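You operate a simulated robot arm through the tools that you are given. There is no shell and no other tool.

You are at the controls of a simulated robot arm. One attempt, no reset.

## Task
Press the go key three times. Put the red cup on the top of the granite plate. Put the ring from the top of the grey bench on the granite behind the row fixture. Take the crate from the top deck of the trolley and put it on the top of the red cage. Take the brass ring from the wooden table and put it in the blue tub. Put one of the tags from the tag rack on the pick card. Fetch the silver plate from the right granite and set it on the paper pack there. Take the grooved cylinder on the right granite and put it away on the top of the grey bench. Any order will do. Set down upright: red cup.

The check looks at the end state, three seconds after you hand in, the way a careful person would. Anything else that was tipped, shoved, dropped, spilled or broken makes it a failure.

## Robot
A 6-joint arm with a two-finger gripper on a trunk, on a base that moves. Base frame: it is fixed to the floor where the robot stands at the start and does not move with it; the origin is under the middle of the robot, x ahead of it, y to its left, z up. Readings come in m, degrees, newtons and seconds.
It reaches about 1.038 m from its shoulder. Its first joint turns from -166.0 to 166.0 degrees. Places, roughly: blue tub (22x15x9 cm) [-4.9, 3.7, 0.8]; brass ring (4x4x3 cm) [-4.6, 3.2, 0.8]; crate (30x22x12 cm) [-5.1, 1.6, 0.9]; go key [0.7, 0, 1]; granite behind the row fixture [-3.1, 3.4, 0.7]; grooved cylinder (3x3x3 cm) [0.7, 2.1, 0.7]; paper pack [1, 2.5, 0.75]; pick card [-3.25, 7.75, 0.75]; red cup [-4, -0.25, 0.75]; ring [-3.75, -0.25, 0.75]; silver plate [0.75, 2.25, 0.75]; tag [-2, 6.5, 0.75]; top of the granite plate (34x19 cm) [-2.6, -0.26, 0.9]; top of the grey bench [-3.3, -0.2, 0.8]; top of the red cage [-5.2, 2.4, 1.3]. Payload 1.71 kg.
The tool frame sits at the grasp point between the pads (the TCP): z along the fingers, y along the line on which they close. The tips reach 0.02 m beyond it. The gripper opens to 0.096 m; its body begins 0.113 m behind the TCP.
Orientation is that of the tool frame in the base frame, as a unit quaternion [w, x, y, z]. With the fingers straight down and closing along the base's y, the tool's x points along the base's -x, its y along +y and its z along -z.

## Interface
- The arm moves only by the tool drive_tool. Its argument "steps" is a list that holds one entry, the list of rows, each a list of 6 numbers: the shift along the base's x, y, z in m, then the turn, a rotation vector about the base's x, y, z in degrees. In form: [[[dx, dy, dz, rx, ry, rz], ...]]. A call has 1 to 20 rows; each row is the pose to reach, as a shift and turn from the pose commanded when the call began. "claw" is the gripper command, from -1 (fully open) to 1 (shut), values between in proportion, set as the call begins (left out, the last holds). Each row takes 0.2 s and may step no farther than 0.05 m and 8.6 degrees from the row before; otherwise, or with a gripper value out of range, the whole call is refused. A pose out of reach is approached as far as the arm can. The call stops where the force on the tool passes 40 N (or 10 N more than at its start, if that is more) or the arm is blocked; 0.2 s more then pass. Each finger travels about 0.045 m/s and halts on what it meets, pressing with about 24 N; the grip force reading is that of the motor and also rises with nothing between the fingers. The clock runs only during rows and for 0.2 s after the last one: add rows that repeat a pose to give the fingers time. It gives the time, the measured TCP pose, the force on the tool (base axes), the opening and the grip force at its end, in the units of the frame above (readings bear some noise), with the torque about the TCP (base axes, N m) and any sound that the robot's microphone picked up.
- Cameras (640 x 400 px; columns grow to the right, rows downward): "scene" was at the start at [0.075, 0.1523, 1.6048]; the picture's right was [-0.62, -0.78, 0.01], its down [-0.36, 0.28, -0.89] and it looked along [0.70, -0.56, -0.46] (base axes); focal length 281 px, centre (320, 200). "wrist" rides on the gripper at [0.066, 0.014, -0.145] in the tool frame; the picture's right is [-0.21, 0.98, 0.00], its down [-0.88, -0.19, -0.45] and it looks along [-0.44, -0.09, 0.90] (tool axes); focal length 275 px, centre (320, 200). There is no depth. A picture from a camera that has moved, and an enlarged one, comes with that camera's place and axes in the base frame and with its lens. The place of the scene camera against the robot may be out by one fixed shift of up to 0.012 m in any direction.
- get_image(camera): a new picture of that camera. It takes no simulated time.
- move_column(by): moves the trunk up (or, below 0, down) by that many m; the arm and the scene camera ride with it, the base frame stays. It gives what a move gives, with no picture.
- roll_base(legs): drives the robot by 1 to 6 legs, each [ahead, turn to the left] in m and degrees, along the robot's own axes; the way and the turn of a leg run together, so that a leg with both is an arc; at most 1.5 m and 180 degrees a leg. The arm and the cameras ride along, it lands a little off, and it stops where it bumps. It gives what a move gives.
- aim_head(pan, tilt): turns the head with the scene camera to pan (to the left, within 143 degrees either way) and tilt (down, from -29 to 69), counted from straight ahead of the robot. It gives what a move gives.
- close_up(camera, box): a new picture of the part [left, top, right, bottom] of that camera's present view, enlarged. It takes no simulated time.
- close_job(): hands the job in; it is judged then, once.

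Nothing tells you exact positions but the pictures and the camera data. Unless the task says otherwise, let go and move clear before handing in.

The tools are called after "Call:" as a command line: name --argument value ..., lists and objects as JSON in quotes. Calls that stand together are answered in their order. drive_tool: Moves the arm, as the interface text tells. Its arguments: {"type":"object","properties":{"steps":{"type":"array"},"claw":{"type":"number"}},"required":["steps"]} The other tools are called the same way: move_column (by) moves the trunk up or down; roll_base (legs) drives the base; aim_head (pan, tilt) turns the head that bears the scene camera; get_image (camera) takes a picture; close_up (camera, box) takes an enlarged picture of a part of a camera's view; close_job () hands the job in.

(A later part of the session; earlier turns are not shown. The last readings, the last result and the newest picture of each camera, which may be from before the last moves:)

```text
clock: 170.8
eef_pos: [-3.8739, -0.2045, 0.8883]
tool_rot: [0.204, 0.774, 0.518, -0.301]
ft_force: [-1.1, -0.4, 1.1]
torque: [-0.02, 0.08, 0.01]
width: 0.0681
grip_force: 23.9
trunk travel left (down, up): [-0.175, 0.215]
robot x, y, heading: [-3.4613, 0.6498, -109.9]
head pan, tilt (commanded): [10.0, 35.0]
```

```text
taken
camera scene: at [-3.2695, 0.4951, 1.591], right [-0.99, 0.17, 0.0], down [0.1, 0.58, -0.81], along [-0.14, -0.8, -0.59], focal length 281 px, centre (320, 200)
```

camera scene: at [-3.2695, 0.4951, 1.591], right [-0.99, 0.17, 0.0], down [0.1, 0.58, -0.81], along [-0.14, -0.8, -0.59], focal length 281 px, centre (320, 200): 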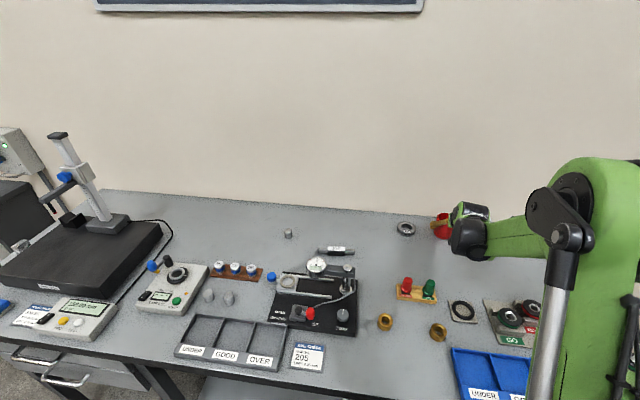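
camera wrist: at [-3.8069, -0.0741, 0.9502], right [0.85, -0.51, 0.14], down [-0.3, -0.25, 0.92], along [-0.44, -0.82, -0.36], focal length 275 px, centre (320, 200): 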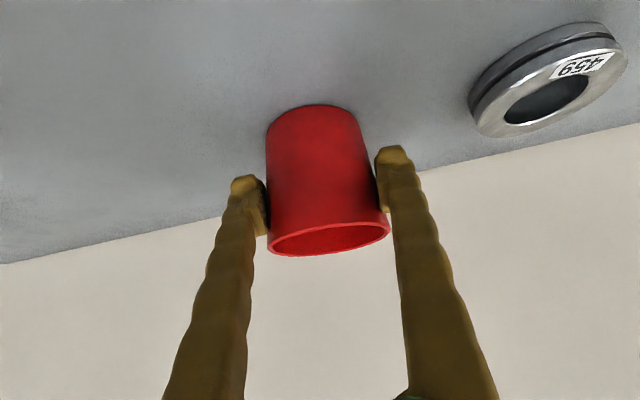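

I'll resend with slightly shorter steps.

Call:
drive_tool --steps '[[[0, 0, 0.01, 0, 0, 0], [0, 0, 0.03, 0, 0, 0], [0, 0, 0.06, 0, 0, 0], [0, 0.01, 0.1, 0, 0, 0], [0.02, 0.025, 0.135, 0, 0, 0], [0.045, 0.045, 0.165, 0, 0, 0], [0.075, 0.065, 0.19, 0, 0, 0], [0.11, 0.085, 0.21, 0, 0, 0], [0.145, 0.105, 0.23, 0, 0, 0], [0.18, 0.125, 0.25, 0, 0, 0]]]'

Call:
get_image --camera "wrist"

Call:
get_image --camera "scene"

```text
clock: 173.0
eef_pos: [-3.6885, -0.0774, 1.1378]
tool_rot: [0.204, 0.775, 0.518, -0.301]
ft_force: [-0.1, 0.1, -1.2]
torque: [-0.02, -0.02, 0.05]
width: 0.0675
grip_force: 24.3
trunk travel left (down, up): [-0.175, 0.215]
robot x, y, heading: [-3.4619, 0.6539, -109.7]
head pan, tilt (commanded): [10.0, 35.0]
```

```text
taken
camera wrist: at [-3.6214, 0.0532, 1.1995], right [0.85, -0.51, 0.14], down [-0.3, -0.25, 0.92], along [-0.44, -0.82, -0.36], focal length 275 px, centre (320, 200)
```

wrist: 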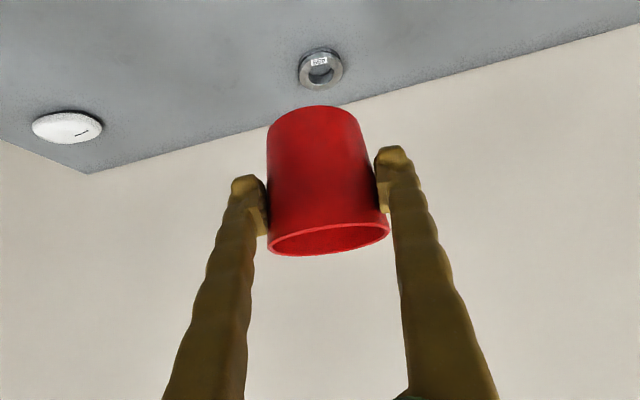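

```text
taken
camera scene: at [-3.2696, 0.4949, 1.591], right [-0.99, 0.17, 0.0], down [0.1, 0.58, -0.81], along [-0.14, -0.8, -0.59], focal length 281 px, centre (320, 200)
```

scene: 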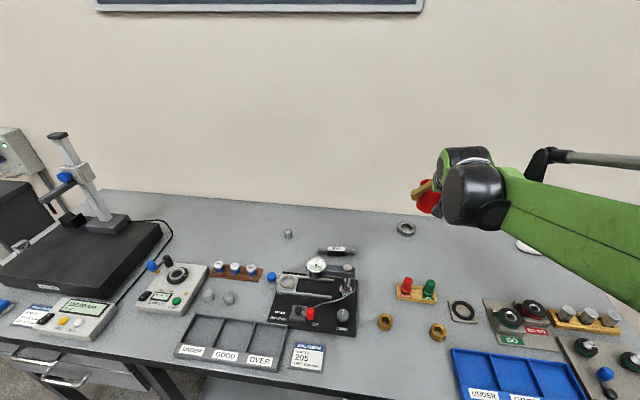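

The cup is lifted cleanly. I'll back away, drive along the bench to the granite plate, and face it from a safe distance.

Call:
roll_base --legs '[[-0.35, 0], [0, 92], [1.05, 0], [0, -90]]'

Call:
get_image --camera "scene"

Call:
get_image --camera "wrist"

```text
clock: 195.0
eef_pos: [-2.5163, -0.0389, 1.1376]
tool_rot: [0.21, 0.761, 0.538, -0.295]
ft_force: [0.0, 1.0, -1.6]
torque: [0.01, -0.03, 0.01]
width: 0.066
grip_force: 24.0
trunk travel left (down, up): [-0.175, 0.215]
robot x, y, heading: [-2.3229, 0.697, -106.8]
head pan, tilt (commanded): [10.0, 35.0]
```

```text
taken
camera scene: at [-2.1236, 0.5531, 1.591], right [-0.99, 0.12, 0.0], down [0.07, 0.58, -0.81], along [-0.1, -0.8, -0.59], focal length 281 px, centre (320, 200)
```

scene: 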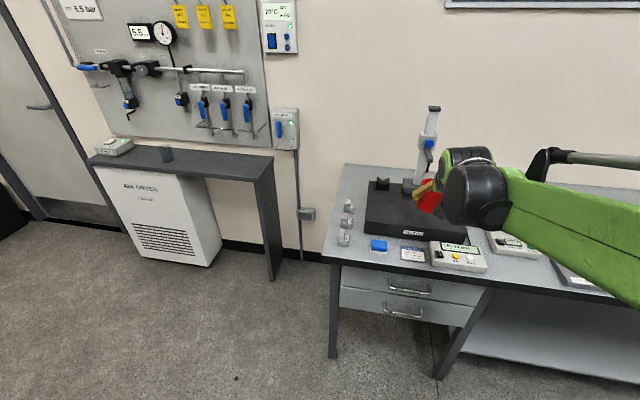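

```text
taken
camera wrist: at [-2.4554, 0.095, 1.1993], right [0.87, -0.47, 0.14], down [-0.29, -0.26, 0.92], along [-0.39, -0.84, -0.36], focal length 275 px, centre (320, 200)
```

wrist: 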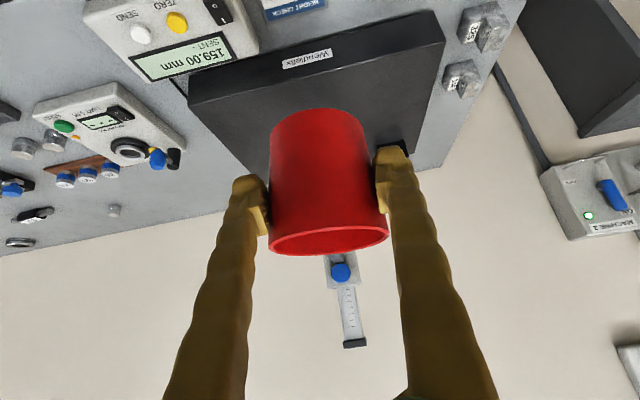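

The plate's free front area is in view; the gauge stands behind it with its scriber near [-2.645, -0.345]. I'll bring the cup over [-2.575, -0.235] and lower it gently.

Call:
drive_tool --steps '[[[-0.012, -0.04, -0.01, 0, 0, 0], [-0.024, -0.08, -0.02, 0, 0, 0], [-0.036, -0.12, -0.03, 0, 0, 0], [-0.048, -0.16, -0.04, 0, 0, 0], [-0.0587, -0.196, -0.05, 0, 0, 0], [-0.0587, -0.196, -0.085, 0, 0, 0], [-0.0587, -0.196, -0.12, 0, 0, 0]]]'

Call:
get_image --camera "wrist"

Call:
close_up --camera "scene" --box '[320, 100, 520, 260]'

```text
clock: 196.6
eef_pos: [-2.5713, -0.2201, 1.0262]
tool_rot: [0.216, 0.758, 0.537, -0.301]
ft_force: [0.6, 0.1, -1.8]
torque: [0.05, 0.01, 0.02]
width: 0.0657
grip_force: 24.2
trunk travel left (down, up): [-0.175, 0.215]
robot x, y, heading: [-2.3215, 0.6951, -106.8]
head pan, tilt (commanded): [10.0, 35.0]
```

```text
taken
camera wrist: at [-2.5104, -0.0848, 1.0854], right [0.87, -0.47, 0.15], down [-0.29, -0.25, 0.92], along [-0.39, -0.85, -0.35], focal length 275 px, centre (320, 200)
```

wrist: 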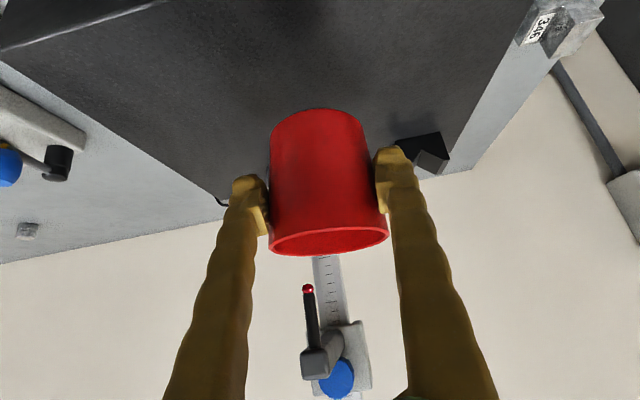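

```text
2.50 times, centred on (420, 180) of scene
camera zoom: at [-2.1239, 0.5521, 1.5909], right [-0.99, 0.12, 0.0], down [0.07, 0.58, -0.81], along [-0.1, -0.8, -0.59], focal length 702 px, centre (70, 250)
```

zoom: 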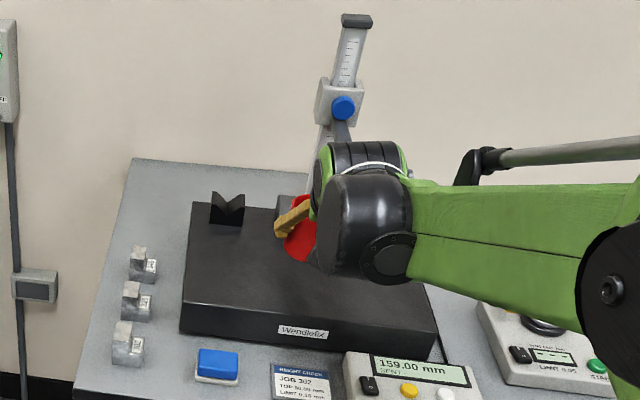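

The scriber tip hangs near [-2.62, -0.28, 1.07], so I'll shift the cup a little left, away from it, and lower toward the plate.

Call:
drive_tool --steps '[[[0.012, 0, -0.005, 0, 0, 0], [0.024, -0.002, -0.015, 0, 0, 0], [0.024, -0.002, -0.025, 0, 0, 0], [0.024, -0.002, -0.035, 0, 0, 0], [0.024, -0.002, -0.035, 0, 0, 0]]]'

Call:
get_image --camera "wrist"

```text
clock: 197.8
eef_pos: [-2.5465, -0.2223, 0.9909]
tool_rot: [0.215, 0.758, 0.536, -0.302]
ft_force: [0.0, 0.7, -1.2]
torque: [0.01, 0.01, 0.03]
width: 0.066
grip_force: 23.6
trunk travel left (down, up): [-0.175, 0.215]
robot x, y, heading: [-2.3209, 0.6958, -107.0]
head pan, tilt (commanded): [10.0, 35.0]
```

```text
taken
camera wrist: at [-2.485, -0.0869, 1.0517], right [0.87, -0.47, 0.15], down [-0.29, -0.25, 0.93], along [-0.39, -0.85, -0.35], focal length 275 px, centre (320, 200)
```

wrist: 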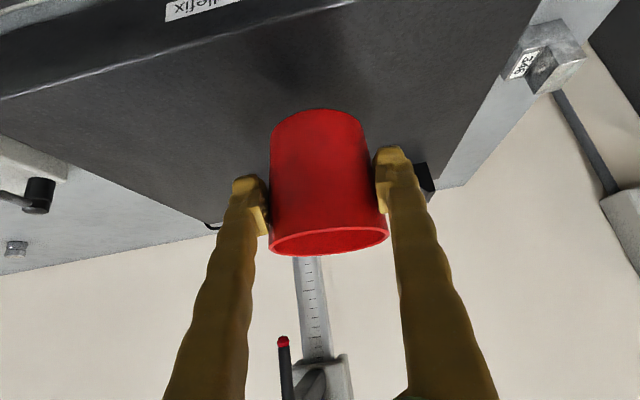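

The cup is over the clear front of the plate. I'll straighten it by about 1° and lower in small steps to contact.

Call:
drive_tool --steps '[[[0, 0, -0.003, 0.85, -0.3, 0], [0, 0, -0.006, 0.85, -0.3, 0], [0, 0, -0.009, 0.85, -0.3, 0], [0, 0, -0.012, 0.85, -0.3, 0]]]'

```text
clock: 198.8
eef_pos: [-2.5467, -0.2208, 0.9796]
tool_rot: [0.211, 0.761, 0.538, -0.295]
ft_force: [-1.2, -0.5, -0.7]
torque: [0.01, 0.0, 0.04]
width: 0.0659
grip_force: 23.9
trunk travel left (down, up): [-0.175, 0.215]
robot x, y, heading: [-2.3219, 0.6946, -106.8]
head pan, tilt (commanded): [10.0, 35.0]
```

Not yet touching. Continuing down in 2–3 mm steps.

Call:
drive_tool --steps '[[[0, 0, -0.003, 0, 0, 0], [0, 0, -0.006, 0, 0, 0], [0, 0, -0.008, 0, 0, 0]]]'

Call:
get_image --camera "wrist"

```text
clock: 199.6
eef_pos: [-2.5464, -0.2209, 0.9727]
tool_rot: [0.212, 0.76, 0.538, -0.296]
ft_force: [0.1, 0.9, -1.0]
torque: [0.01, -0.02, -0.01]
width: 0.0658
grip_force: 23.9
trunk travel left (down, up): [-0.175, 0.215]
robot x, y, heading: [-2.323, 0.698, -106.9]
head pan, tilt (commanded): [10.0, 35.0]
```

```text
taken
camera wrist: at [-2.4858, -0.0871, 1.035], right [0.87, -0.47, 0.14], down [-0.29, -0.26, 0.92], along [-0.39, -0.84, -0.37], focal length 275 px, centre (320, 200)
```

wrist: 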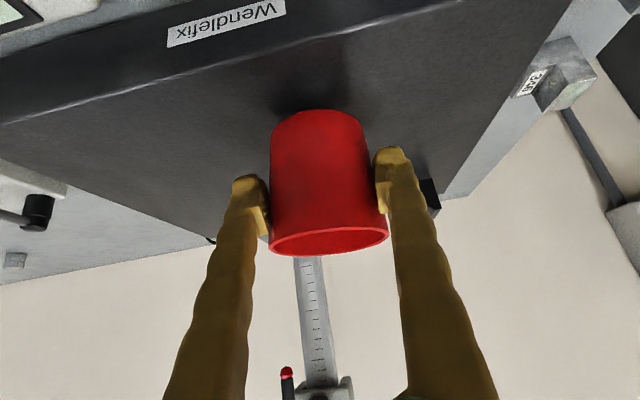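

Call:
drive_tool --steps '[[[0, 0, -0.003, 0, 0, 0], [0, 0, -0.006, 0, 0, 0], [0, 0, -0.009, 0, 0, 0]]]'

```text
clock: 200.4
eef_pos: [-2.5449, -0.2206, 0.9642]
tool_rot: [0.212, 0.76, 0.538, -0.296]
ft_force: [-0.6, 0.1, -1.5]
torque: [0.02, 0.02, -0.03]
width: 0.0656
grip_force: 24.1
trunk travel left (down, up): [-0.175, 0.215]
robot x, y, heading: [-2.3237, 0.6977, -106.9]
head pan, tilt (commanded): [10.0, 35.0]
```

The cup hangs free still. A few more millimetres at a time.

Call:
drive_tool --steps '[[[0, 0, -0.003, 0, 0, 0], [0, 0, -0.006, 0, 0, 0]]]'

Call:
get_image --camera "wrist"

```text
clock: 201.0
eef_pos: [-2.5458, -0.2195, 0.9592]
tool_rot: [0.211, 0.761, 0.537, -0.296]
ft_force: [0.8, 0.0, 3.9]
torque: [0.01, 0.08, -0.01]
width: 0.0657
grip_force: 24.1
trunk travel left (down, up): [-0.175, 0.215]
robot x, y, heading: [-2.3234, 0.6971, -107.0]
head pan, tilt (commanded): [10.0, 35.0]
```

```text
taken
camera wrist: at [-2.485, -0.0857, 1.0209], right [0.87, -0.47, 0.14], down [-0.29, -0.26, 0.92], along [-0.39, -0.84, -0.36], focal length 275 px, centre (320, 200)
```

wrist: 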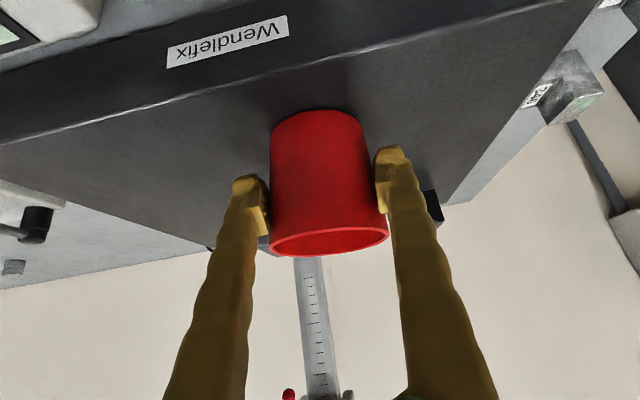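

Contact (about 5 N). I'll press 1.5 mm more to seat it flat, then open.

Call:
drive_tool --steps '[[[0, 0, -0.002, 0, 0, 0], [0, 0, -0.002, 0, 0, 0]]]'

Call:
drive_tool --steps '[[[0, 0, 0.0, 0, 0, 0], [0, 0, 0.0, 0, 0, 0], [0, 0, 0.0, 0, 0, 0], [0, 0, 0, 0, 0, 0]]]' --claw -1

Call:
get_image --camera "wrist"

```text
clock: 201.6
eef_pos: [-2.5462, -0.2199, 0.9578]
tool_rot: [0.212, 0.76, 0.538, -0.295]
ft_force: [2.5, 1.2, 8.5]
torque: [-0.16, 0.18, 0.03]
width: 0.0647
grip_force: 24.5
trunk travel left (down, up): [-0.175, 0.215]
robot x, y, heading: [-2.3269, 0.6977, -106.9]
head pan, tilt (commanded): [10.0, 35.0]
```

```text
clock: 202.6
eef_pos: [-2.5471, -0.2202, 0.9566]
tool_rot: [0.211, 0.761, 0.538, -0.295]
ft_force: [-0.4, -0.3, 0.8]
torque: [0.01, 0.05, 0.02]
width: 0.0961
grip_force: 0.0
trunk travel left (down, up): [-0.175, 0.215]
robot x, y, heading: [-2.3242, 0.6956, -106.8]
head pan, tilt (commanded): [10.0, 35.0]
```

```text
taken
camera wrist: at [-2.4856, -0.0862, 1.0185], right [0.87, -0.47, 0.14], down [-0.29, -0.26, 0.92], along [-0.39, -0.84, -0.37], focal length 275 px, centre (320, 200)
```

wrist: 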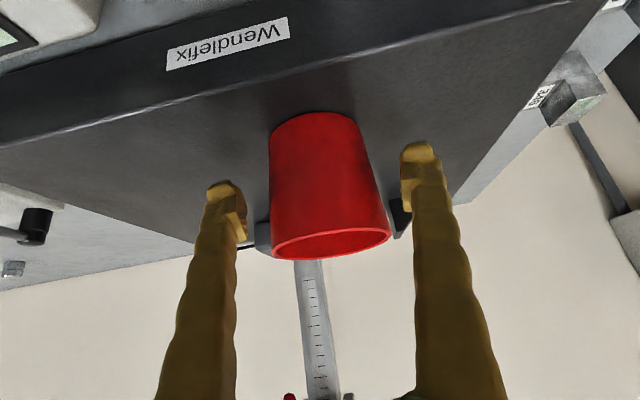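

The cup stands upright on the plate. I'll back out along the finger axis and rise.

Call:
drive_tool --steps '[[[0.007, 0.019, 0.022, 0, 0, 0], [0.015, 0.045, 0.052, 0, 0, 0], [0.025, 0.071, 0.083, 0, 0, 0], [0.034, 0.097, 0.113, 0, 0, 0], [0.04, 0.12, 0.15, 0, 0, 0], [0.04, 0.13, 0.19, 0, 0, 0]]]'

Call:
get_image --camera "scene"

Call:
get_image --camera "wrist"

```text
clock: 204.0
eef_pos: [-2.5092, -0.0932, 1.1435]
tool_rot: [0.211, 0.761, 0.537, -0.296]
ft_force: [1.2, 0.4, 0.1]
torque: [0.02, -0.01, -0.01]
width: 0.0958
grip_force: 0.1
trunk travel left (down, up): [-0.175, 0.215]
robot x, y, heading: [-2.3252, 0.6979, -107.1]
head pan, tilt (commanded): [10.0, 35.0]
```

```text
taken
camera scene: at [-2.1235, 0.5529, 1.591], right [-0.99, 0.12, 0.0], down [0.07, 0.58, -0.81], along [-0.1, -0.8, -0.59], focal length 281 px, centre (320, 200)
```

scene: 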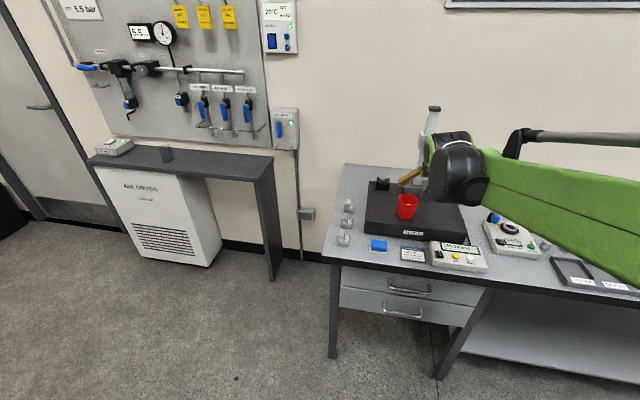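

```text
taken
camera wrist: at [-2.4474, 0.0406, 1.2068], right [0.87, -0.47, 0.14], down [-0.29, -0.26, 0.92], along [-0.39, -0.84, -0.37], focal length 275 px, centre (320, 200)
```

wrist: 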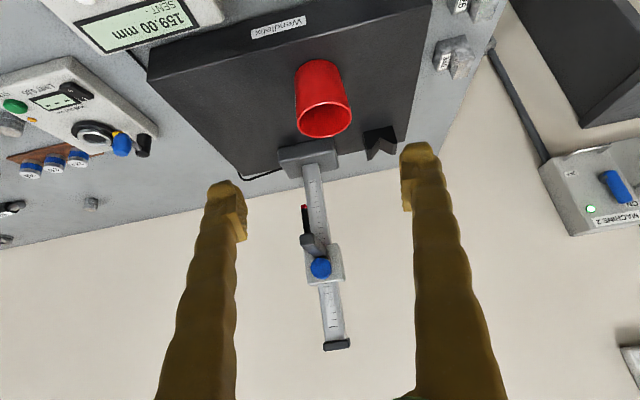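

The red cup stands upright on the granite plate. Next is the steel ring on the bench; I'll drive back along the bench to it.

Call:
roll_base --legs '[[0, -90], [1.02, 0], [0, 89.5], [0.38, 0]]'

Call:
get_image --camera "scene"

Call:
get_image --camera "wrist"

```text
clock: 225.4
eef_pos: [-3.5595, -0.1776, 1.1437]
tool_rot: [0.212, 0.759, 0.541, -0.294]
ft_force: [0.4, -0.6, -0.3]
torque: [-0.02, -0.03, -0.01]
width: 0.0959
grip_force: 0.1
trunk travel left (down, up): [-0.175, 0.215]
robot x, y, heading: [-3.3773, 0.6156, -106.3]
head pan, tilt (commanded): [10.0, 35.0]
```

```text
taken
camera scene: at [-3.178, 0.4723, 1.591], right [-0.99, 0.11, 0.0], down [0.07, 0.58, -0.81], along [-0.09, -0.81, -0.59], focal length 281 px, centre (320, 200)
```

scene: 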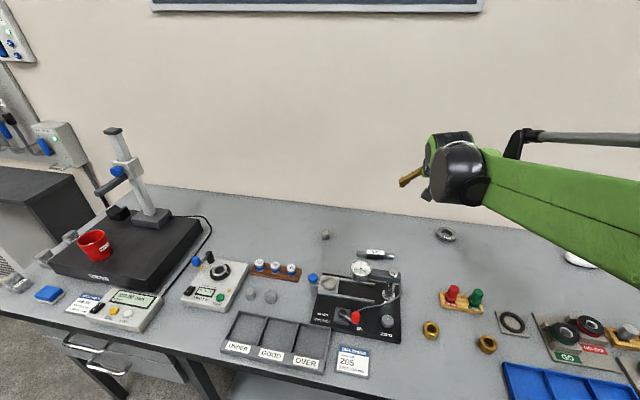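

```text
taken
camera wrist: at [-3.4997, -0.0426, 1.2064], right [0.88, -0.46, 0.14], down [-0.29, -0.27, 0.92], along [-0.39, -0.85, -0.37], focal length 275 px, centre (320, 200)
```

wrist: 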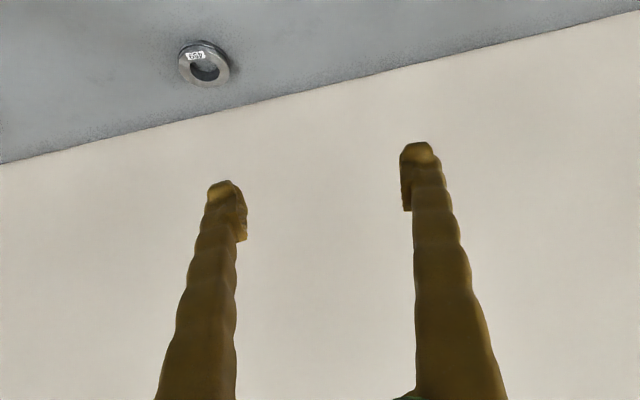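

The ring is at about [-3.752, -0.258]. I'll move to a pre-grasp point just short of it, fingers open.

Call:
drive_tool --steps '[[[-0.028, -0.0013, -0.035, 0, 0, 0], [-0.056, -0.0026, -0.07, 0, 0, 0], [-0.084, -0.004, -0.104, 0, 0, 0], [-0.112, -0.0053, -0.139, 0, 0, 0], [-0.14, -0.0066, -0.173, 0, 0, 0], [-0.168, -0.008, -0.208, 0, 0, 0], [-0.168, -0.008, -0.208, 0, 0, 0]]]' --claw -1

Call:
get_image --camera "wrist"

```text
clock: 227.1
eef_pos: [-3.7214, -0.1665, 0.9463]
tool_rot: [0.216, 0.757, 0.539, -0.3]
ft_force: [-1.1, -0.4, 0.1]
torque: [0.04, -0.03, 0.03]
width: 0.0962
grip_force: 0.0
trunk travel left (down, up): [-0.175, 0.215]
robot x, y, heading: [-3.383, 0.6121, -106.3]
head pan, tilt (commanded): [10.0, 35.0]
```

```text
taken
camera wrist: at [-3.662, -0.0305, 1.006], right [0.88, -0.46, 0.15], down [-0.29, -0.25, 0.92], along [-0.39, -0.85, -0.35], focal length 275 px, centre (320, 200)
```

wrist: 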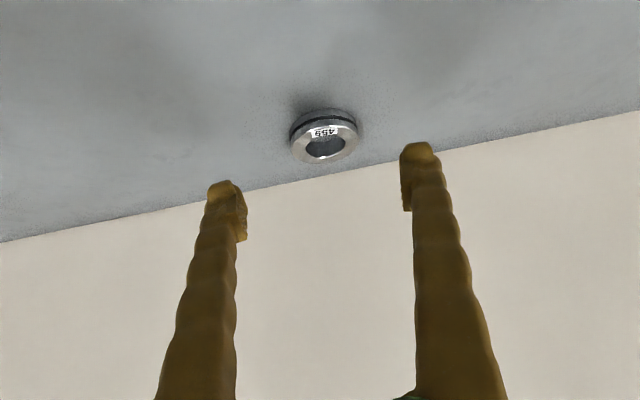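

The ring is centred between the fingers. Moving in, stopping just above the final depth.

Call:
drive_tool --steps '[[[-0.008, -0.024, -0.022, 0, 0, 0], [-0.015, -0.047, -0.045, 0, 0, 0], [-0.022, -0.067, -0.066, 0, 0, 0], [-0.026, -0.079, -0.076, 0, 0, 0], [-0.026, -0.079, -0.076, 0, 0, 0]]]'

Call:
get_image --camera "wrist"

```text
clock: 228.2
eef_pos: [-3.7488, -0.2484, 0.8704]
tool_rot: [0.216, 0.757, 0.539, -0.3]
ft_force: [0.2, -0.5, 0.3]
torque: [0.02, 0.0, -0.01]
width: 0.0963
grip_force: 0.1
trunk travel left (down, up): [-0.175, 0.215]
robot x, y, heading: [-3.379, 0.6107, -106.3]
head pan, tilt (commanded): [10.0, 35.0]
```

```text
taken
camera wrist: at [-3.6885, -0.112, 0.9313], right [0.88, -0.46, 0.15], down [-0.29, -0.25, 0.92], along [-0.39, -0.85, -0.35], focal length 275 px, centre (320, 200)
```

wrist: 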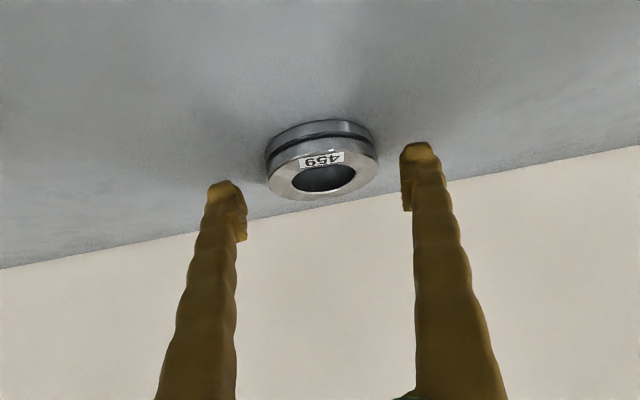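

A bit deeper is needed so the pads catch the ring's side wall. I'll go 8 mm down and close.

Call:
drive_tool --steps '[[[-0.002, -0.003, -0.005, 0, 0, 0], [-0.003, -0.005, -0.0085, 0, 0, 0], [-0.003, -0.005, -0.0085, 0, 0, 0]]]'

Call:
drive_tool --steps '[[[0, 0, 0, 0, 0, 0], [0, 0, 0, 0, 0, 0], [0, 0, 0, 0, 0, 0], [0, 0, 0, 0, 0, 0]]]' --claw 1

Call:
get_image --camera "wrist"

```text
clock: 229.1
eef_pos: [-3.7512, -0.2528, 0.865]
tool_rot: [0.217, 0.756, 0.54, -0.299]
ft_force: [0.3, -0.2, 0.0]
torque: [0.0, -0.01, 0.0]
width: 0.0959
grip_force: 0.1
trunk travel left (down, up): [-0.175, 0.215]
robot x, y, heading: [-3.3759, 0.6174, -106.7]
head pan, tilt (commanded): [10.0, 35.0]
```

```text
clock: 230.1
eef_pos: [-3.7497, -0.2524, 0.8658]
tool_rot: [0.216, 0.757, 0.539, -0.3]
ft_force: [1.5, 0.2, 3.9]
torque: [-0.02, 0.01, 0.0]
width: 0.0694
grip_force: 24.1
trunk travel left (down, up): [-0.175, 0.215]
robot x, y, heading: [-3.3792, 0.6149, -106.4]
head pan, tilt (commanded): [10.0, 35.0]
```

```text
taken
camera wrist: at [-3.691, -0.1168, 0.9244], right [0.88, -0.46, 0.15], down [-0.29, -0.25, 0.92], along [-0.39, -0.85, -0.35], focal length 275 px, centre (320, 200)
```

wrist: 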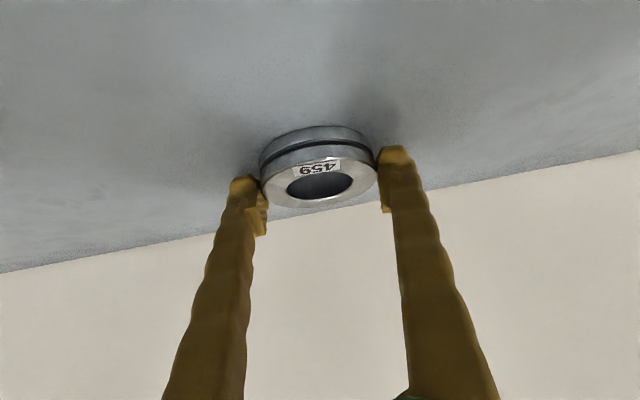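

The ring is gripped at 6.9 cm. I'll lift slowly and check that it stays put.

Call:
drive_tool --steps '[[[0, 0, 0.005, 0, 0, 0], [0, 0, 0.015, 0, 0, 0], [0, 0, 0.03, 0, 0, 0], [0, 0, 0.03, 0, 0, 0]]]'

Call:
get_image --camera "wrist"

```text
clock: 231.1
eef_pos: [-3.7488, -0.2511, 0.893]
tool_rot: [0.216, 0.757, 0.539, -0.3]
ft_force: [0.5, 0.8, -3.6]
torque: [-0.02, -0.05, 0.02]
width: 0.0692
grip_force: 23.9
trunk travel left (down, up): [-0.175, 0.215]
robot x, y, heading: [-3.377, 0.6167, -106.1]
head pan, tilt (commanded): [10.0, 35.0]
```

```text
taken
camera wrist: at [-3.6895, -0.1162, 0.954], right [0.88, -0.46, 0.15], down [-0.29, -0.25, 0.92], along [-0.39, -0.85, -0.35], focal length 275 px, centre (320, 200)
```

wrist: 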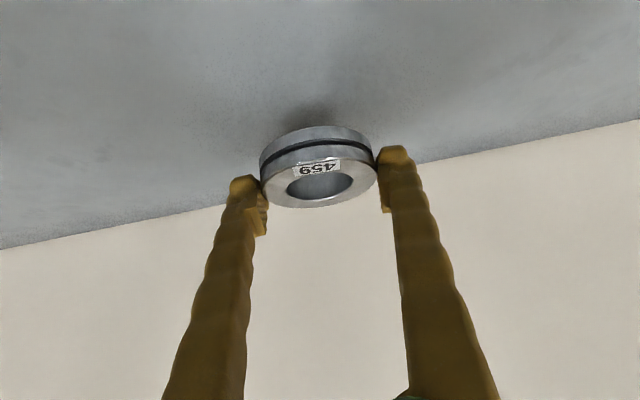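

The ring is held level. I'll raise and pull it back to a travel pose.

Call:
drive_tool --steps '[[[0.005, 0.01, 0.035, 0, 0, 0], [0.02, 0.03, 0.07, 0, 0, 0], [0.04, 0.055, 0.1, 0, 0, 0], [0.06, 0.08, 0.13, 0, 0, 0], [0.08, 0.105, 0.16, 0, 0, 0], [0.1, 0.13, 0.19, 0, 0, 0], [0.12, 0.155, 0.215, 0, 0, 0], [0.14, 0.18, 0.235, 0, 0, 0], [0.16, 0.21, 0.25, 0, 0, 0], [0.18, 0.24, 0.26, 0, 0, 0]]]'

Call:
aim_head --pan 60 --tilt 20

Call:
get_image --camera "scene"

Call:
aim_head --pan 130 --tilt 20

Call:
get_image --camera "scene"

```text
clock: 233.2
eef_pos: [-3.5697, -0.0117, 1.1523]
tool_rot: [0.216, 0.757, 0.539, -0.3]
ft_force: [0.1, 1.0, -4.4]
torque: [-0.03, 0.05, -0.01]
width: 0.0695
grip_force: 24.1
trunk travel left (down, up): [-0.175, 0.215]
robot x, y, heading: [-3.3824, 0.6162, -106.2]
head pan, tilt (commanded): [10.0, 35.0]
```

```text
clock: 234.4
eef_pos: [-3.5707, -0.0123, 1.1526]
tool_rot: [0.217, 0.756, 0.54, -0.3]
ft_force: [-0.3, 0.1, -3.4]
torque: [0.05, 0.0, 0.03]
width: 0.0692
grip_force: 23.9
trunk travel left (down, up): [-0.175, 0.215]
robot x, y, heading: [-3.3785, 0.6118, -106.6]
head pan, tilt (commanded): [60.0, 20.0]
```

```text
taken
camera scene: at [-3.1042, 0.4919, 1.6154], right [-0.72, -0.69, -0.01], down [-0.23, 0.26, -0.94], along [0.65, -0.68, -0.35], focal length 281 px, centre (320, 200)
```

scene: 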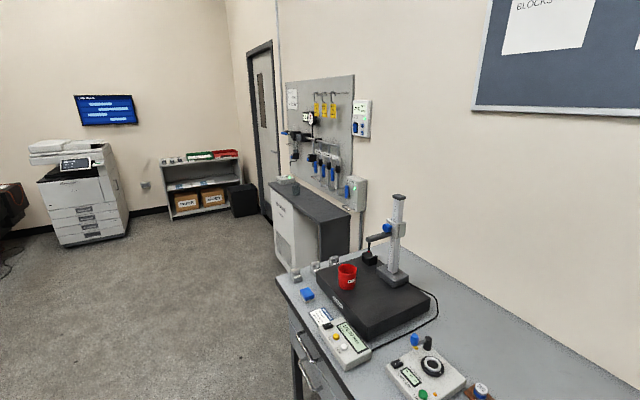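

```text
clock: 235.8
eef_pos: [-3.5694, -0.0135, 1.1511]
tool_rot: [0.215, 0.757, 0.539, -0.3]
ft_force: [0.2, 0.4, -4.0]
torque: [0.01, 0.0, -0.01]
width: 0.0692
grip_force: 24.3
trunk travel left (down, up): [-0.175, 0.215]
robot x, y, heading: [-3.3813, 0.6145, -106.4]
head pan, tilt (commanded): [130.0, 20.0]
```

```text
taken
camera scene: at [-3.0831, 0.5966, 1.6171], right [0.4, -0.92, -0.01], down [-0.31, -0.12, -0.94], along [0.86, 0.38, -0.33], focal length 281 px, centre (320, 200)
```

scene: 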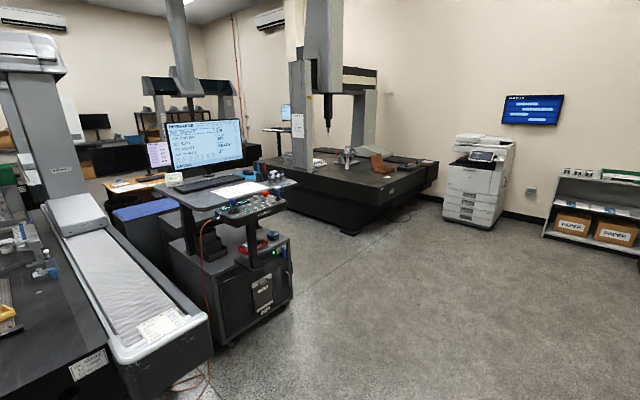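

Ring secured. I'll back away from the bench and turn toward the window side to survey the left granite and the aisle there.

Call:
roll_base --legs '[[-0.35, 0], [0, -91], [0.5, 0]]'

Call:
aim_head --pan 0 --tilt 20

Call:
get_image --camera "scene"

```text
clock: 248.2
eef_pos: [-4.3906, 1.2941, 1.151]
tool_rot: [-0.059, 0.916, -0.153, -0.365]
ft_force: [0.0, -0.7, -4.1]
torque: [0.04, -0.01, 0.0]
width: 0.0687
grip_force: 23.8
trunk travel left (down, up): [-0.175, 0.215]
robot x, y, heading: [-3.7615, 1.1062, 163.6]
head pan, tilt (commanded): [130.0, 20.0]
```

```text
clock: 250.3
eef_pos: [-4.3771, 1.2892, 1.1592]
tool_rot: [-0.059, 0.914, -0.152, -0.37]
ft_force: [-1.3, 0.0, -4.8]
torque: [-0.03, -0.06, 0.04]
width: 0.0684
grip_force: 23.7
trunk travel left (down, up): [-0.175, 0.215]
robot x, y, heading: [-3.761, 1.1052, 163.6]
head pan, tilt (commanded): [0.0, 20.0]
```

```text
taken
camera scene: at [-3.9007, 0.9293, 1.6146], right [0.28, 0.96, 0.0], down [0.34, -0.1, -0.93], along [-0.9, 0.26, -0.36], focal length 281 px, centre (320, 200)
```

scene: 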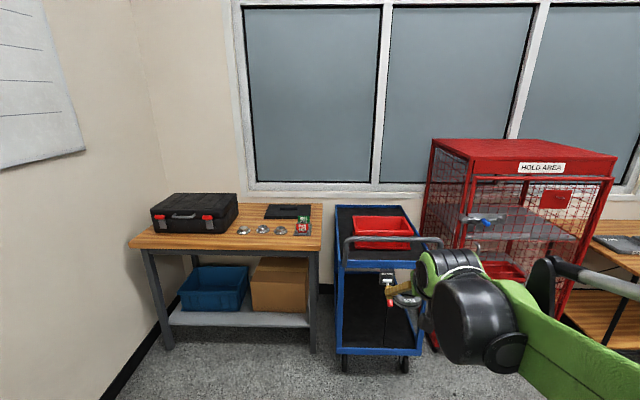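

The trolley with the red crate and the red cage are ahead. Now I'll turn right to face the left granite and survey it.

Call:
aim_head --pan 35 --tilt 20

Call:
roll_base --legs '[[-0.05, 0], [0, -91]]'

Call:
get_image --camera "scene"

Call:
aim_head --pan 5 --tilt 20

Call:
get_image --camera "scene"

```text
clock: 251.3
eef_pos: [-4.3759, 1.2885, 1.1615]
tool_rot: [-0.059, 0.914, -0.152, -0.372]
ft_force: [-0.6, -0.3, -3.2]
torque: [-0.03, 0.0, 0.02]
width: 0.0683
grip_force: 24.2
trunk travel left (down, up): [-0.175, 0.215]
robot x, y, heading: [-3.7632, 1.1049, 163.6]
head pan, tilt (commanded): [35.0, 20.0]
```

```text
clock: 258.2
eef_pos: [-3.5278, 1.7031, 1.161]
tool_rot: [0.305, -0.536, 0.756, 0.22]
ft_force: [-0.2, -0.8, -3.8]
torque: [-0.07, 0.0, -0.02]
width: 0.0683
grip_force: 23.8
trunk travel left (down, up): [-0.175, 0.215]
robot x, y, heading: [-3.7184, 1.0938, 73.0]
head pan, tilt (commanded): [35.0, 20.0]
```

```text
taken
camera scene: at [-3.9415, 1.2376, 1.615], right [0.95, 0.31, -0.01], down [0.1, -0.34, -0.94], along [-0.29, 0.89, -0.35], focal length 281 px, centre (320, 200)
```

scene: 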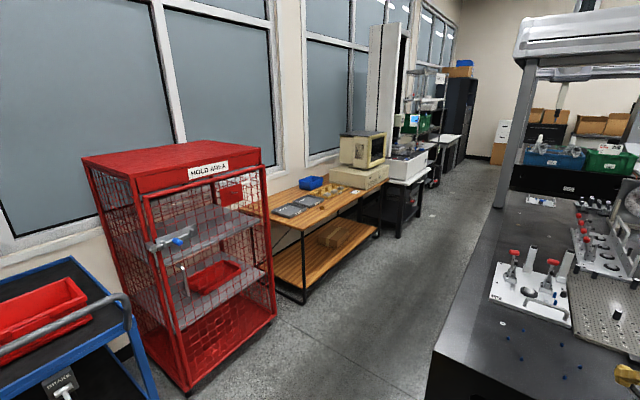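

```text
clock: 259.2
eef_pos: [-3.5336, 1.6806, 1.1729]
tool_rot: [0.313, -0.533, 0.754, 0.224]
ft_force: [-0.2, -0.7, -4.0]
torque: [0.0, 0.0, -0.03]
width: 0.0683
grip_force: 23.8
trunk travel left (down, up): [-0.175, 0.215]
robot x, y, heading: [-3.721, 1.0962, 73.0]
head pan, tilt (commanded): [5.0, 20.0]
```

```text
taken
camera scene: at [-3.897, 1.2283, 1.6153], right [0.98, -0.21, 0.0], down [-0.07, -0.34, -0.94], along [0.19, 0.92, -0.35], focal length 281 px, centre (320, 200)
```

scene: 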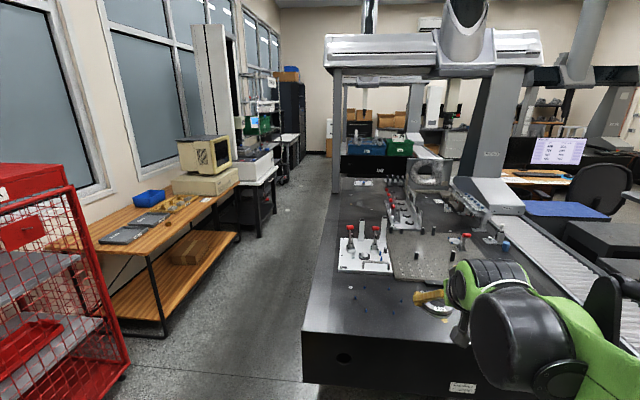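

Now the left granite is in full view with its fixtures. I'll zoom in on it to find the row fixture and the spot behind it, and check the ring in the gripper.

Call:
close_up --camera "scene" --box '[320, 150, 480, 250]'

Call:
close_up --camera "scene" --box '[320, 200, 560, 350]'

Call:
get_image --camera "wrist"

```text
4.00 times, centred on (400, 200) of scene
camera zoom: at [-3.897, 1.2283, 1.6153], right [0.98, -0.21, 0.0], down [-0.07, -0.34, -0.94], along [0.19, 0.92, -0.35], focal length 1123 px, centre (0, 200)
```

zoom: 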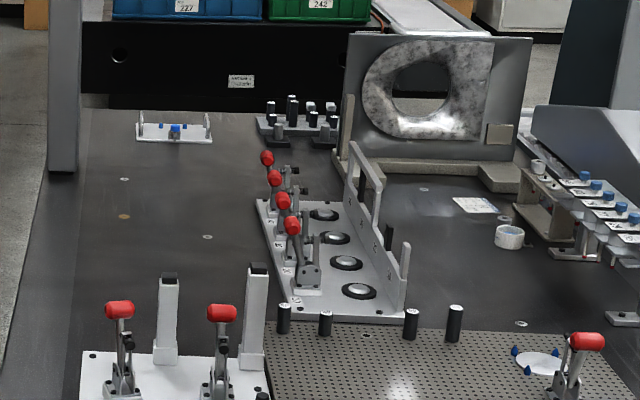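

```text
2.67 times, centred on (440, 275) of scene
camera zoom: at [-3.897, 1.2283, 1.6153], right [0.98, -0.21, 0.0], down [-0.07, -0.34, -0.94], along [0.19, 0.92, -0.35], focal length 748 px, centre (0, 0)
```

zoom: 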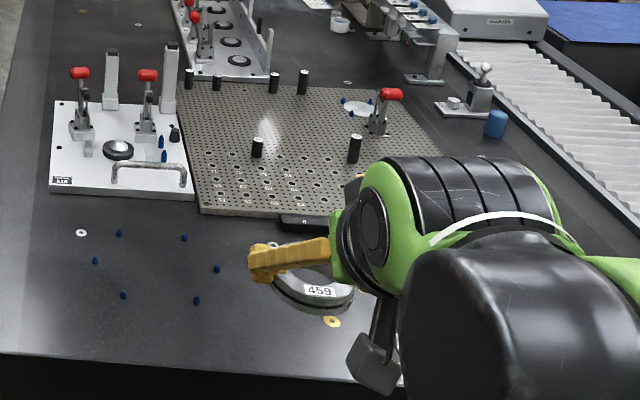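

```text
taken
camera wrist: at [-3.5968, 1.5449, 1.2272], right [-0.88, 0.46, 0.15], down [0.28, 0.22, 0.93], along [0.4, 0.86, -0.32], focal length 275 px, centre (320, 200)
```

wrist: 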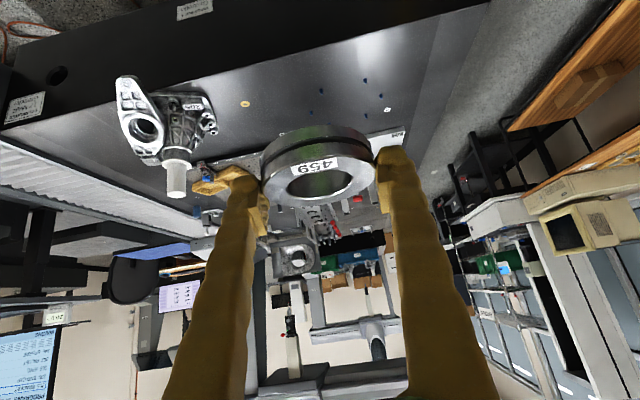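

The row fixture with four red clamps is at about [-2.82, 3.13], and the given spot [-3.1, 3.4] is free granite behind it, reachable from the window-side aisle. I'll go around into that aisle facing along it, so my arm can swing right to the granite.

Call:
aim_head --pan 40 --tilt 20

Call:
roll_base --legs '[[0, 90], [0.74, 0], [0, -90.5], [0.5, 0]]'

Call:
get_image --camera "scene"

Call:
get_image --camera "wrist"

```text
clock: 260.2
eef_pos: [-3.5285, 1.6958, 1.1657]
tool_rot: [0.308, -0.535, 0.755, 0.222]
ft_force: [1.0, 3.2, -4.5]
torque: [-0.15, 0.08, -0.06]
width: 0.0682
grip_force: 23.8
trunk travel left (down, up): [-0.175, 0.215]
robot x, y, heading: [-3.7158, 1.0915, 73.0]
head pan, tilt (commanded): [40.0, 20.0]
```

```text
clock: 281.2
eef_pos: [-4.0658, 2.3553, 1.1705]
tool_rot: [0.317, -0.515, 0.767, 0.216]
ft_force: [0.4, -0.3, -4.2]
torque: [-0.05, 0.02, -0.02]
width: 0.068
grip_force: 24.1
trunk travel left (down, up): [-0.175, 0.215]
robot x, y, heading: [-4.2805, 1.7676, 70.2]
head pan, tilt (commanded): [40.0, 20.0]
```

```text
taken
camera scene: at [-4.5034, 1.9246, 1.6151], right [0.94, 0.34, -0.01], down [0.11, -0.34, -0.94], along [-0.32, 0.88, -0.35], focal length 281 px, centre (320, 200)
```

scene: 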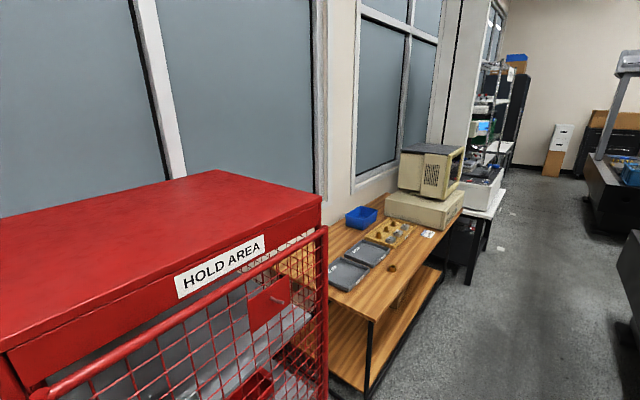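

```text
taken
camera wrist: at [-4.1354, 2.2227, 1.2247], right [-0.85, 0.5, 0.15], down [0.29, 0.21, 0.93], along [0.44, 0.84, -0.33], focal length 275 px, centre (320, 200)
```

wrist: 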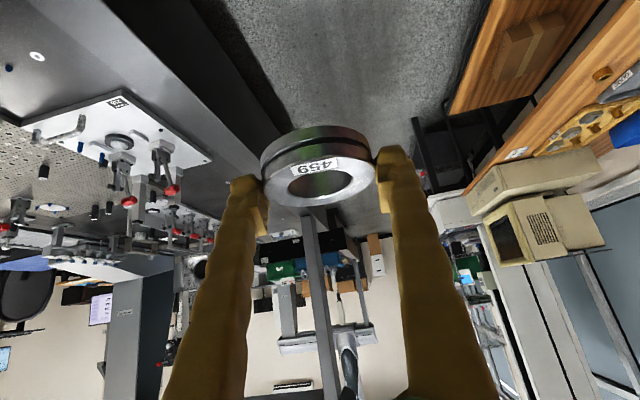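

I'm in the aisle mouth, slightly off heading. I'll correct by 2.5° and go on along the aisle in two stages.

Call:
roll_base --legs '[[0, 2.5], [0.8, 0]]'

Call:
get_image --camera "scene"

```text
clock: 287.5
eef_pos: [-3.8468, 3.1143, 1.1773]
tool_rot: [0.318, -0.526, 0.755, 0.226]
ft_force: [0.6, 0.3, -3.4]
torque: [-0.02, 0.0, 0.03]
width: 0.068
grip_force: 24.3
trunk travel left (down, up): [-0.175, 0.215]
robot x, y, heading: [-4.0333, 2.5419, 71.5]
head pan, tilt (commanded): [40.0, 20.0]
```

```text
taken
camera scene: at [-4.263, 2.6849, 1.6151], right [0.93, 0.37, -0.01], down [0.12, -0.33, -0.94], along [-0.35, 0.87, -0.35], focal length 281 px, centre (320, 200)
```

scene: 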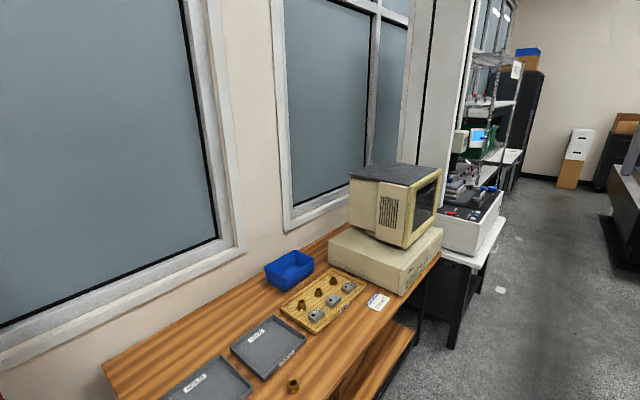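

The way ahead is clear. Before going deeper I'll swing the arm to the right, over the granite, at a safe height.

Call:
drive_tool --steps '[[[0.0368, -0.0074, 0, 0, 0, -3.556], [0.0736, -0.0173, 0, 0, 0, -7.11], [0.1102, -0.0297, 0, 0, 0, -10.67], [0.1462, -0.0445, 0, 0, 0, -14.22], [0.1816, -0.0617, 0, 0, 0, -17.78], [0.216, -0.0812, 0, 0, 0, -21.33], [0.2494, -0.1031, 0, 0, 0, -24.89], [0.2817, -0.1272, 0, 0, 0, -28.44], [0.3125, -0.1536, 0, 0, 0, -32.0], [0.3421, -0.1821, 0, 0, 0, -35.56], [0.3698, -0.2127, 0, 0, 0, -39.11], [0.3959, -0.2452, 0, 0, 0, -42.67], [0.42, -0.2795, 0, 0, 0, -46.22], [0.4421, -0.3156, 0, 0, 0, -49.78], [0.462, -0.3533, 0, 0, 0, -53.33], [0.4796, -0.3925, 0, 0, 0, -56.89], [0.4949, -0.433, 0, 0, 0, -60.44], [0.5077, -0.4748, 0, 0, 0, -64.0]]]'

Call:
aim_head --pan -35 --tilt 25

Call:
get_image --camera "scene"

Call:
get_image --camera "wrist"

```text
clock: 291.3
eef_pos: [-3.3434, 2.6261, 1.1841]
tool_rot: [0.396, -0.046, 0.917, 0.023]
ft_force: [-0.3, -0.8, -4.0]
torque: [0.0, 0.04, -0.04]
width: 0.0678
grip_force: 24.0
trunk travel left (down, up): [-0.175, 0.215]
robot x, y, heading: [-4.0376, 2.5348, 72.3]
head pan, tilt (commanded): [40.0, 20.0]
```

```text
clock: 292.8
eef_pos: [-3.345, 2.6261, 1.1837]
tool_rot: [0.397, -0.045, 0.916, 0.022]
ft_force: [-0.9, -0.2, -4.5]
torque: [-0.01, 0.07, -0.02]
width: 0.0678
grip_force: 23.9
trunk travel left (down, up): [-0.175, 0.215]
robot x, y, heading: [-4.0366, 2.5387, 71.9]
head pan, tilt (commanded): [-35.0, 25.0]
```

```text
taken
camera scene: at [-4.1544, 2.6537, 1.607], right [0.6, -0.8, 0.01], down [-0.34, -0.27, -0.9], along [0.72, 0.54, -0.43], focal length 281 px, centre (320, 200)
```

scene: 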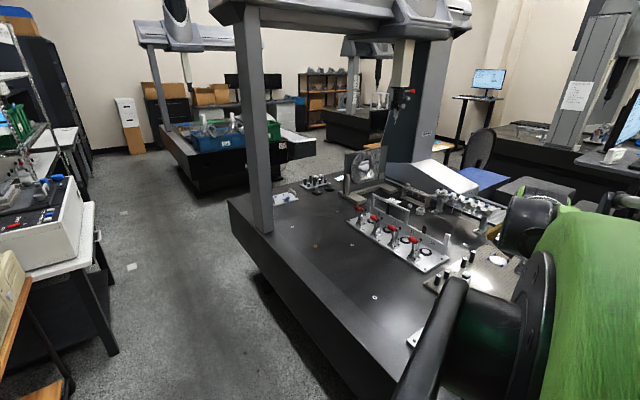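

```text
taken
camera wrist: at [-3.4964, 2.6245, 1.2351], right [0.04, 0.99, 0.16], down [0.29, -0.16, 0.94], along [0.96, 0.01, -0.3], focal length 275 px, centre (320, 200)
```

wrist: 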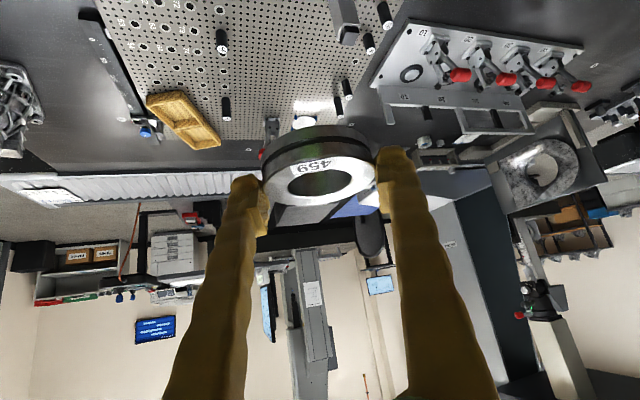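

The arm is out to the right with the ring over the granite, well away from that gantry's probe. I'll roll forward 0.79 m so the ring comes over the spot behind the row fixture.

Call:
roll_base --legs '[[0.79, 0]]'

Call:
get_image --camera "scene"

Call:
get_image --camera "wrist"

```text
clock: 298.5
eef_pos: [-3.0917, 3.3858, 1.1851]
tool_rot: [0.397, -0.043, 0.917, 0.022]
ft_force: [-0.1, -0.1, -4.7]
torque: [0.03, 0.06, -0.01]
width: 0.0678
grip_force: 24.2
trunk travel left (down, up): [-0.175, 0.215]
robot x, y, heading: [-3.7809, 3.3026, 71.7]
head pan, tilt (commanded): [-35.0, 25.0]
```

```text
taken
camera scene: at [-3.9015, 3.4191, 1.607], right [0.6, -0.8, 0.01], down [-0.34, -0.27, -0.9], along [0.73, 0.53, -0.43], focal length 281 px, centre (320, 200)
```

scene: 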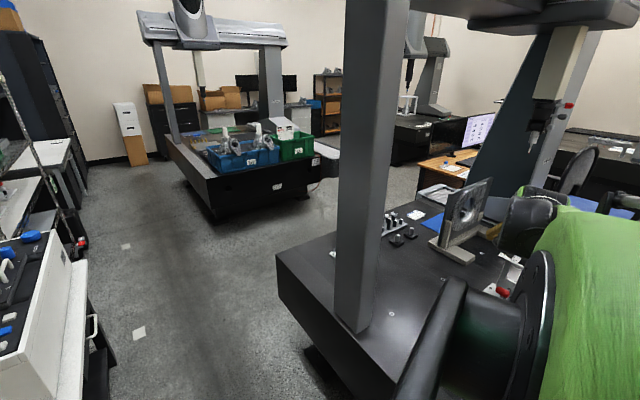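

```text
taken
camera wrist: at [-3.2437, 3.3854, 1.2352], right [0.05, 0.99, 0.16], down [0.29, -0.16, 0.94], along [0.96, 0.0, -0.3], focal length 275 px, centre (320, 200)
```

wrist: 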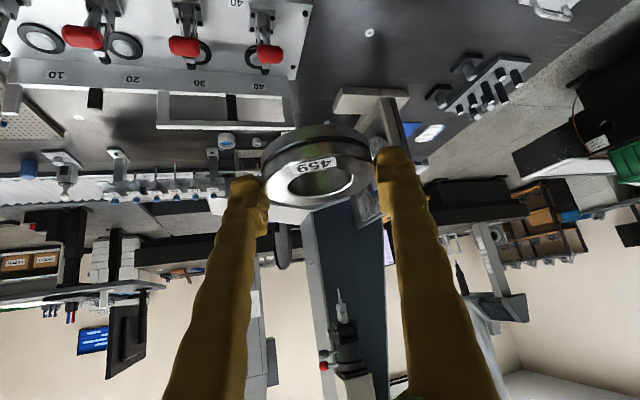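

The ring is over clear granite about 23 cm behind the row fixture. I'll fix the tilt by 3.6° and descend.

Call:
drive_tool --steps '[[[0, 0, -0.04, -0.19, 1.8, 0], [0, 0, -0.08, -0.37, 3.58, 0], [0, 0, -0.12, -0.37, 3.58, 0], [0, 0, -0.16, -0.37, 3.58, 0], [0, 0, -0.2, -0.37, 3.58, 0], [0, 0, -0.24, -0.37, 3.58, 0], [0, 0, -0.28, -0.37, 3.58, 0], [0, 0, -0.32, -0.37, 3.58, 0], [0, 0, -0.36, -0.37, 3.58, 0]]]'

Call:
get_image --camera "wrist"

```text
clock: 300.5
eef_pos: [-3.0988, 3.3685, 0.8288]
tool_rot: [0.37, -0.04, 0.928, 0.026]
ft_force: [-0.7, -0.2, -4.7]
torque: [0.0, 0.06, 0.01]
width: 0.0679
grip_force: 24.2
trunk travel left (down, up): [-0.175, 0.215]
robot x, y, heading: [-3.7819, 3.3022, 71.7]
head pan, tilt (commanded): [-35.0, 25.0]
```

```text
taken
camera wrist: at [-3.2472, 3.3683, 0.8892], right [0.06, 0.99, 0.16], down [0.35, -0.17, 0.92], along [0.94, 0.0, -0.35], focal length 275 px, centre (320, 200)
```

wrist: 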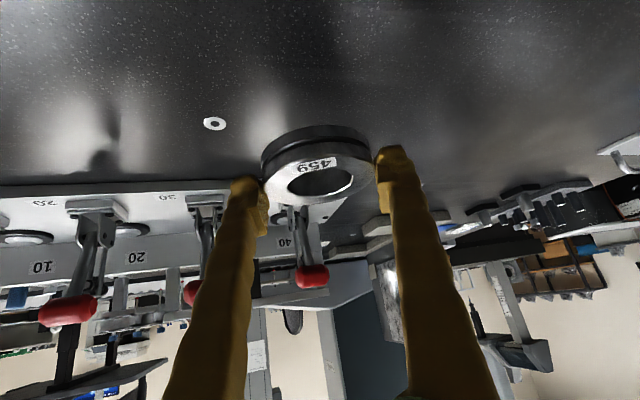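

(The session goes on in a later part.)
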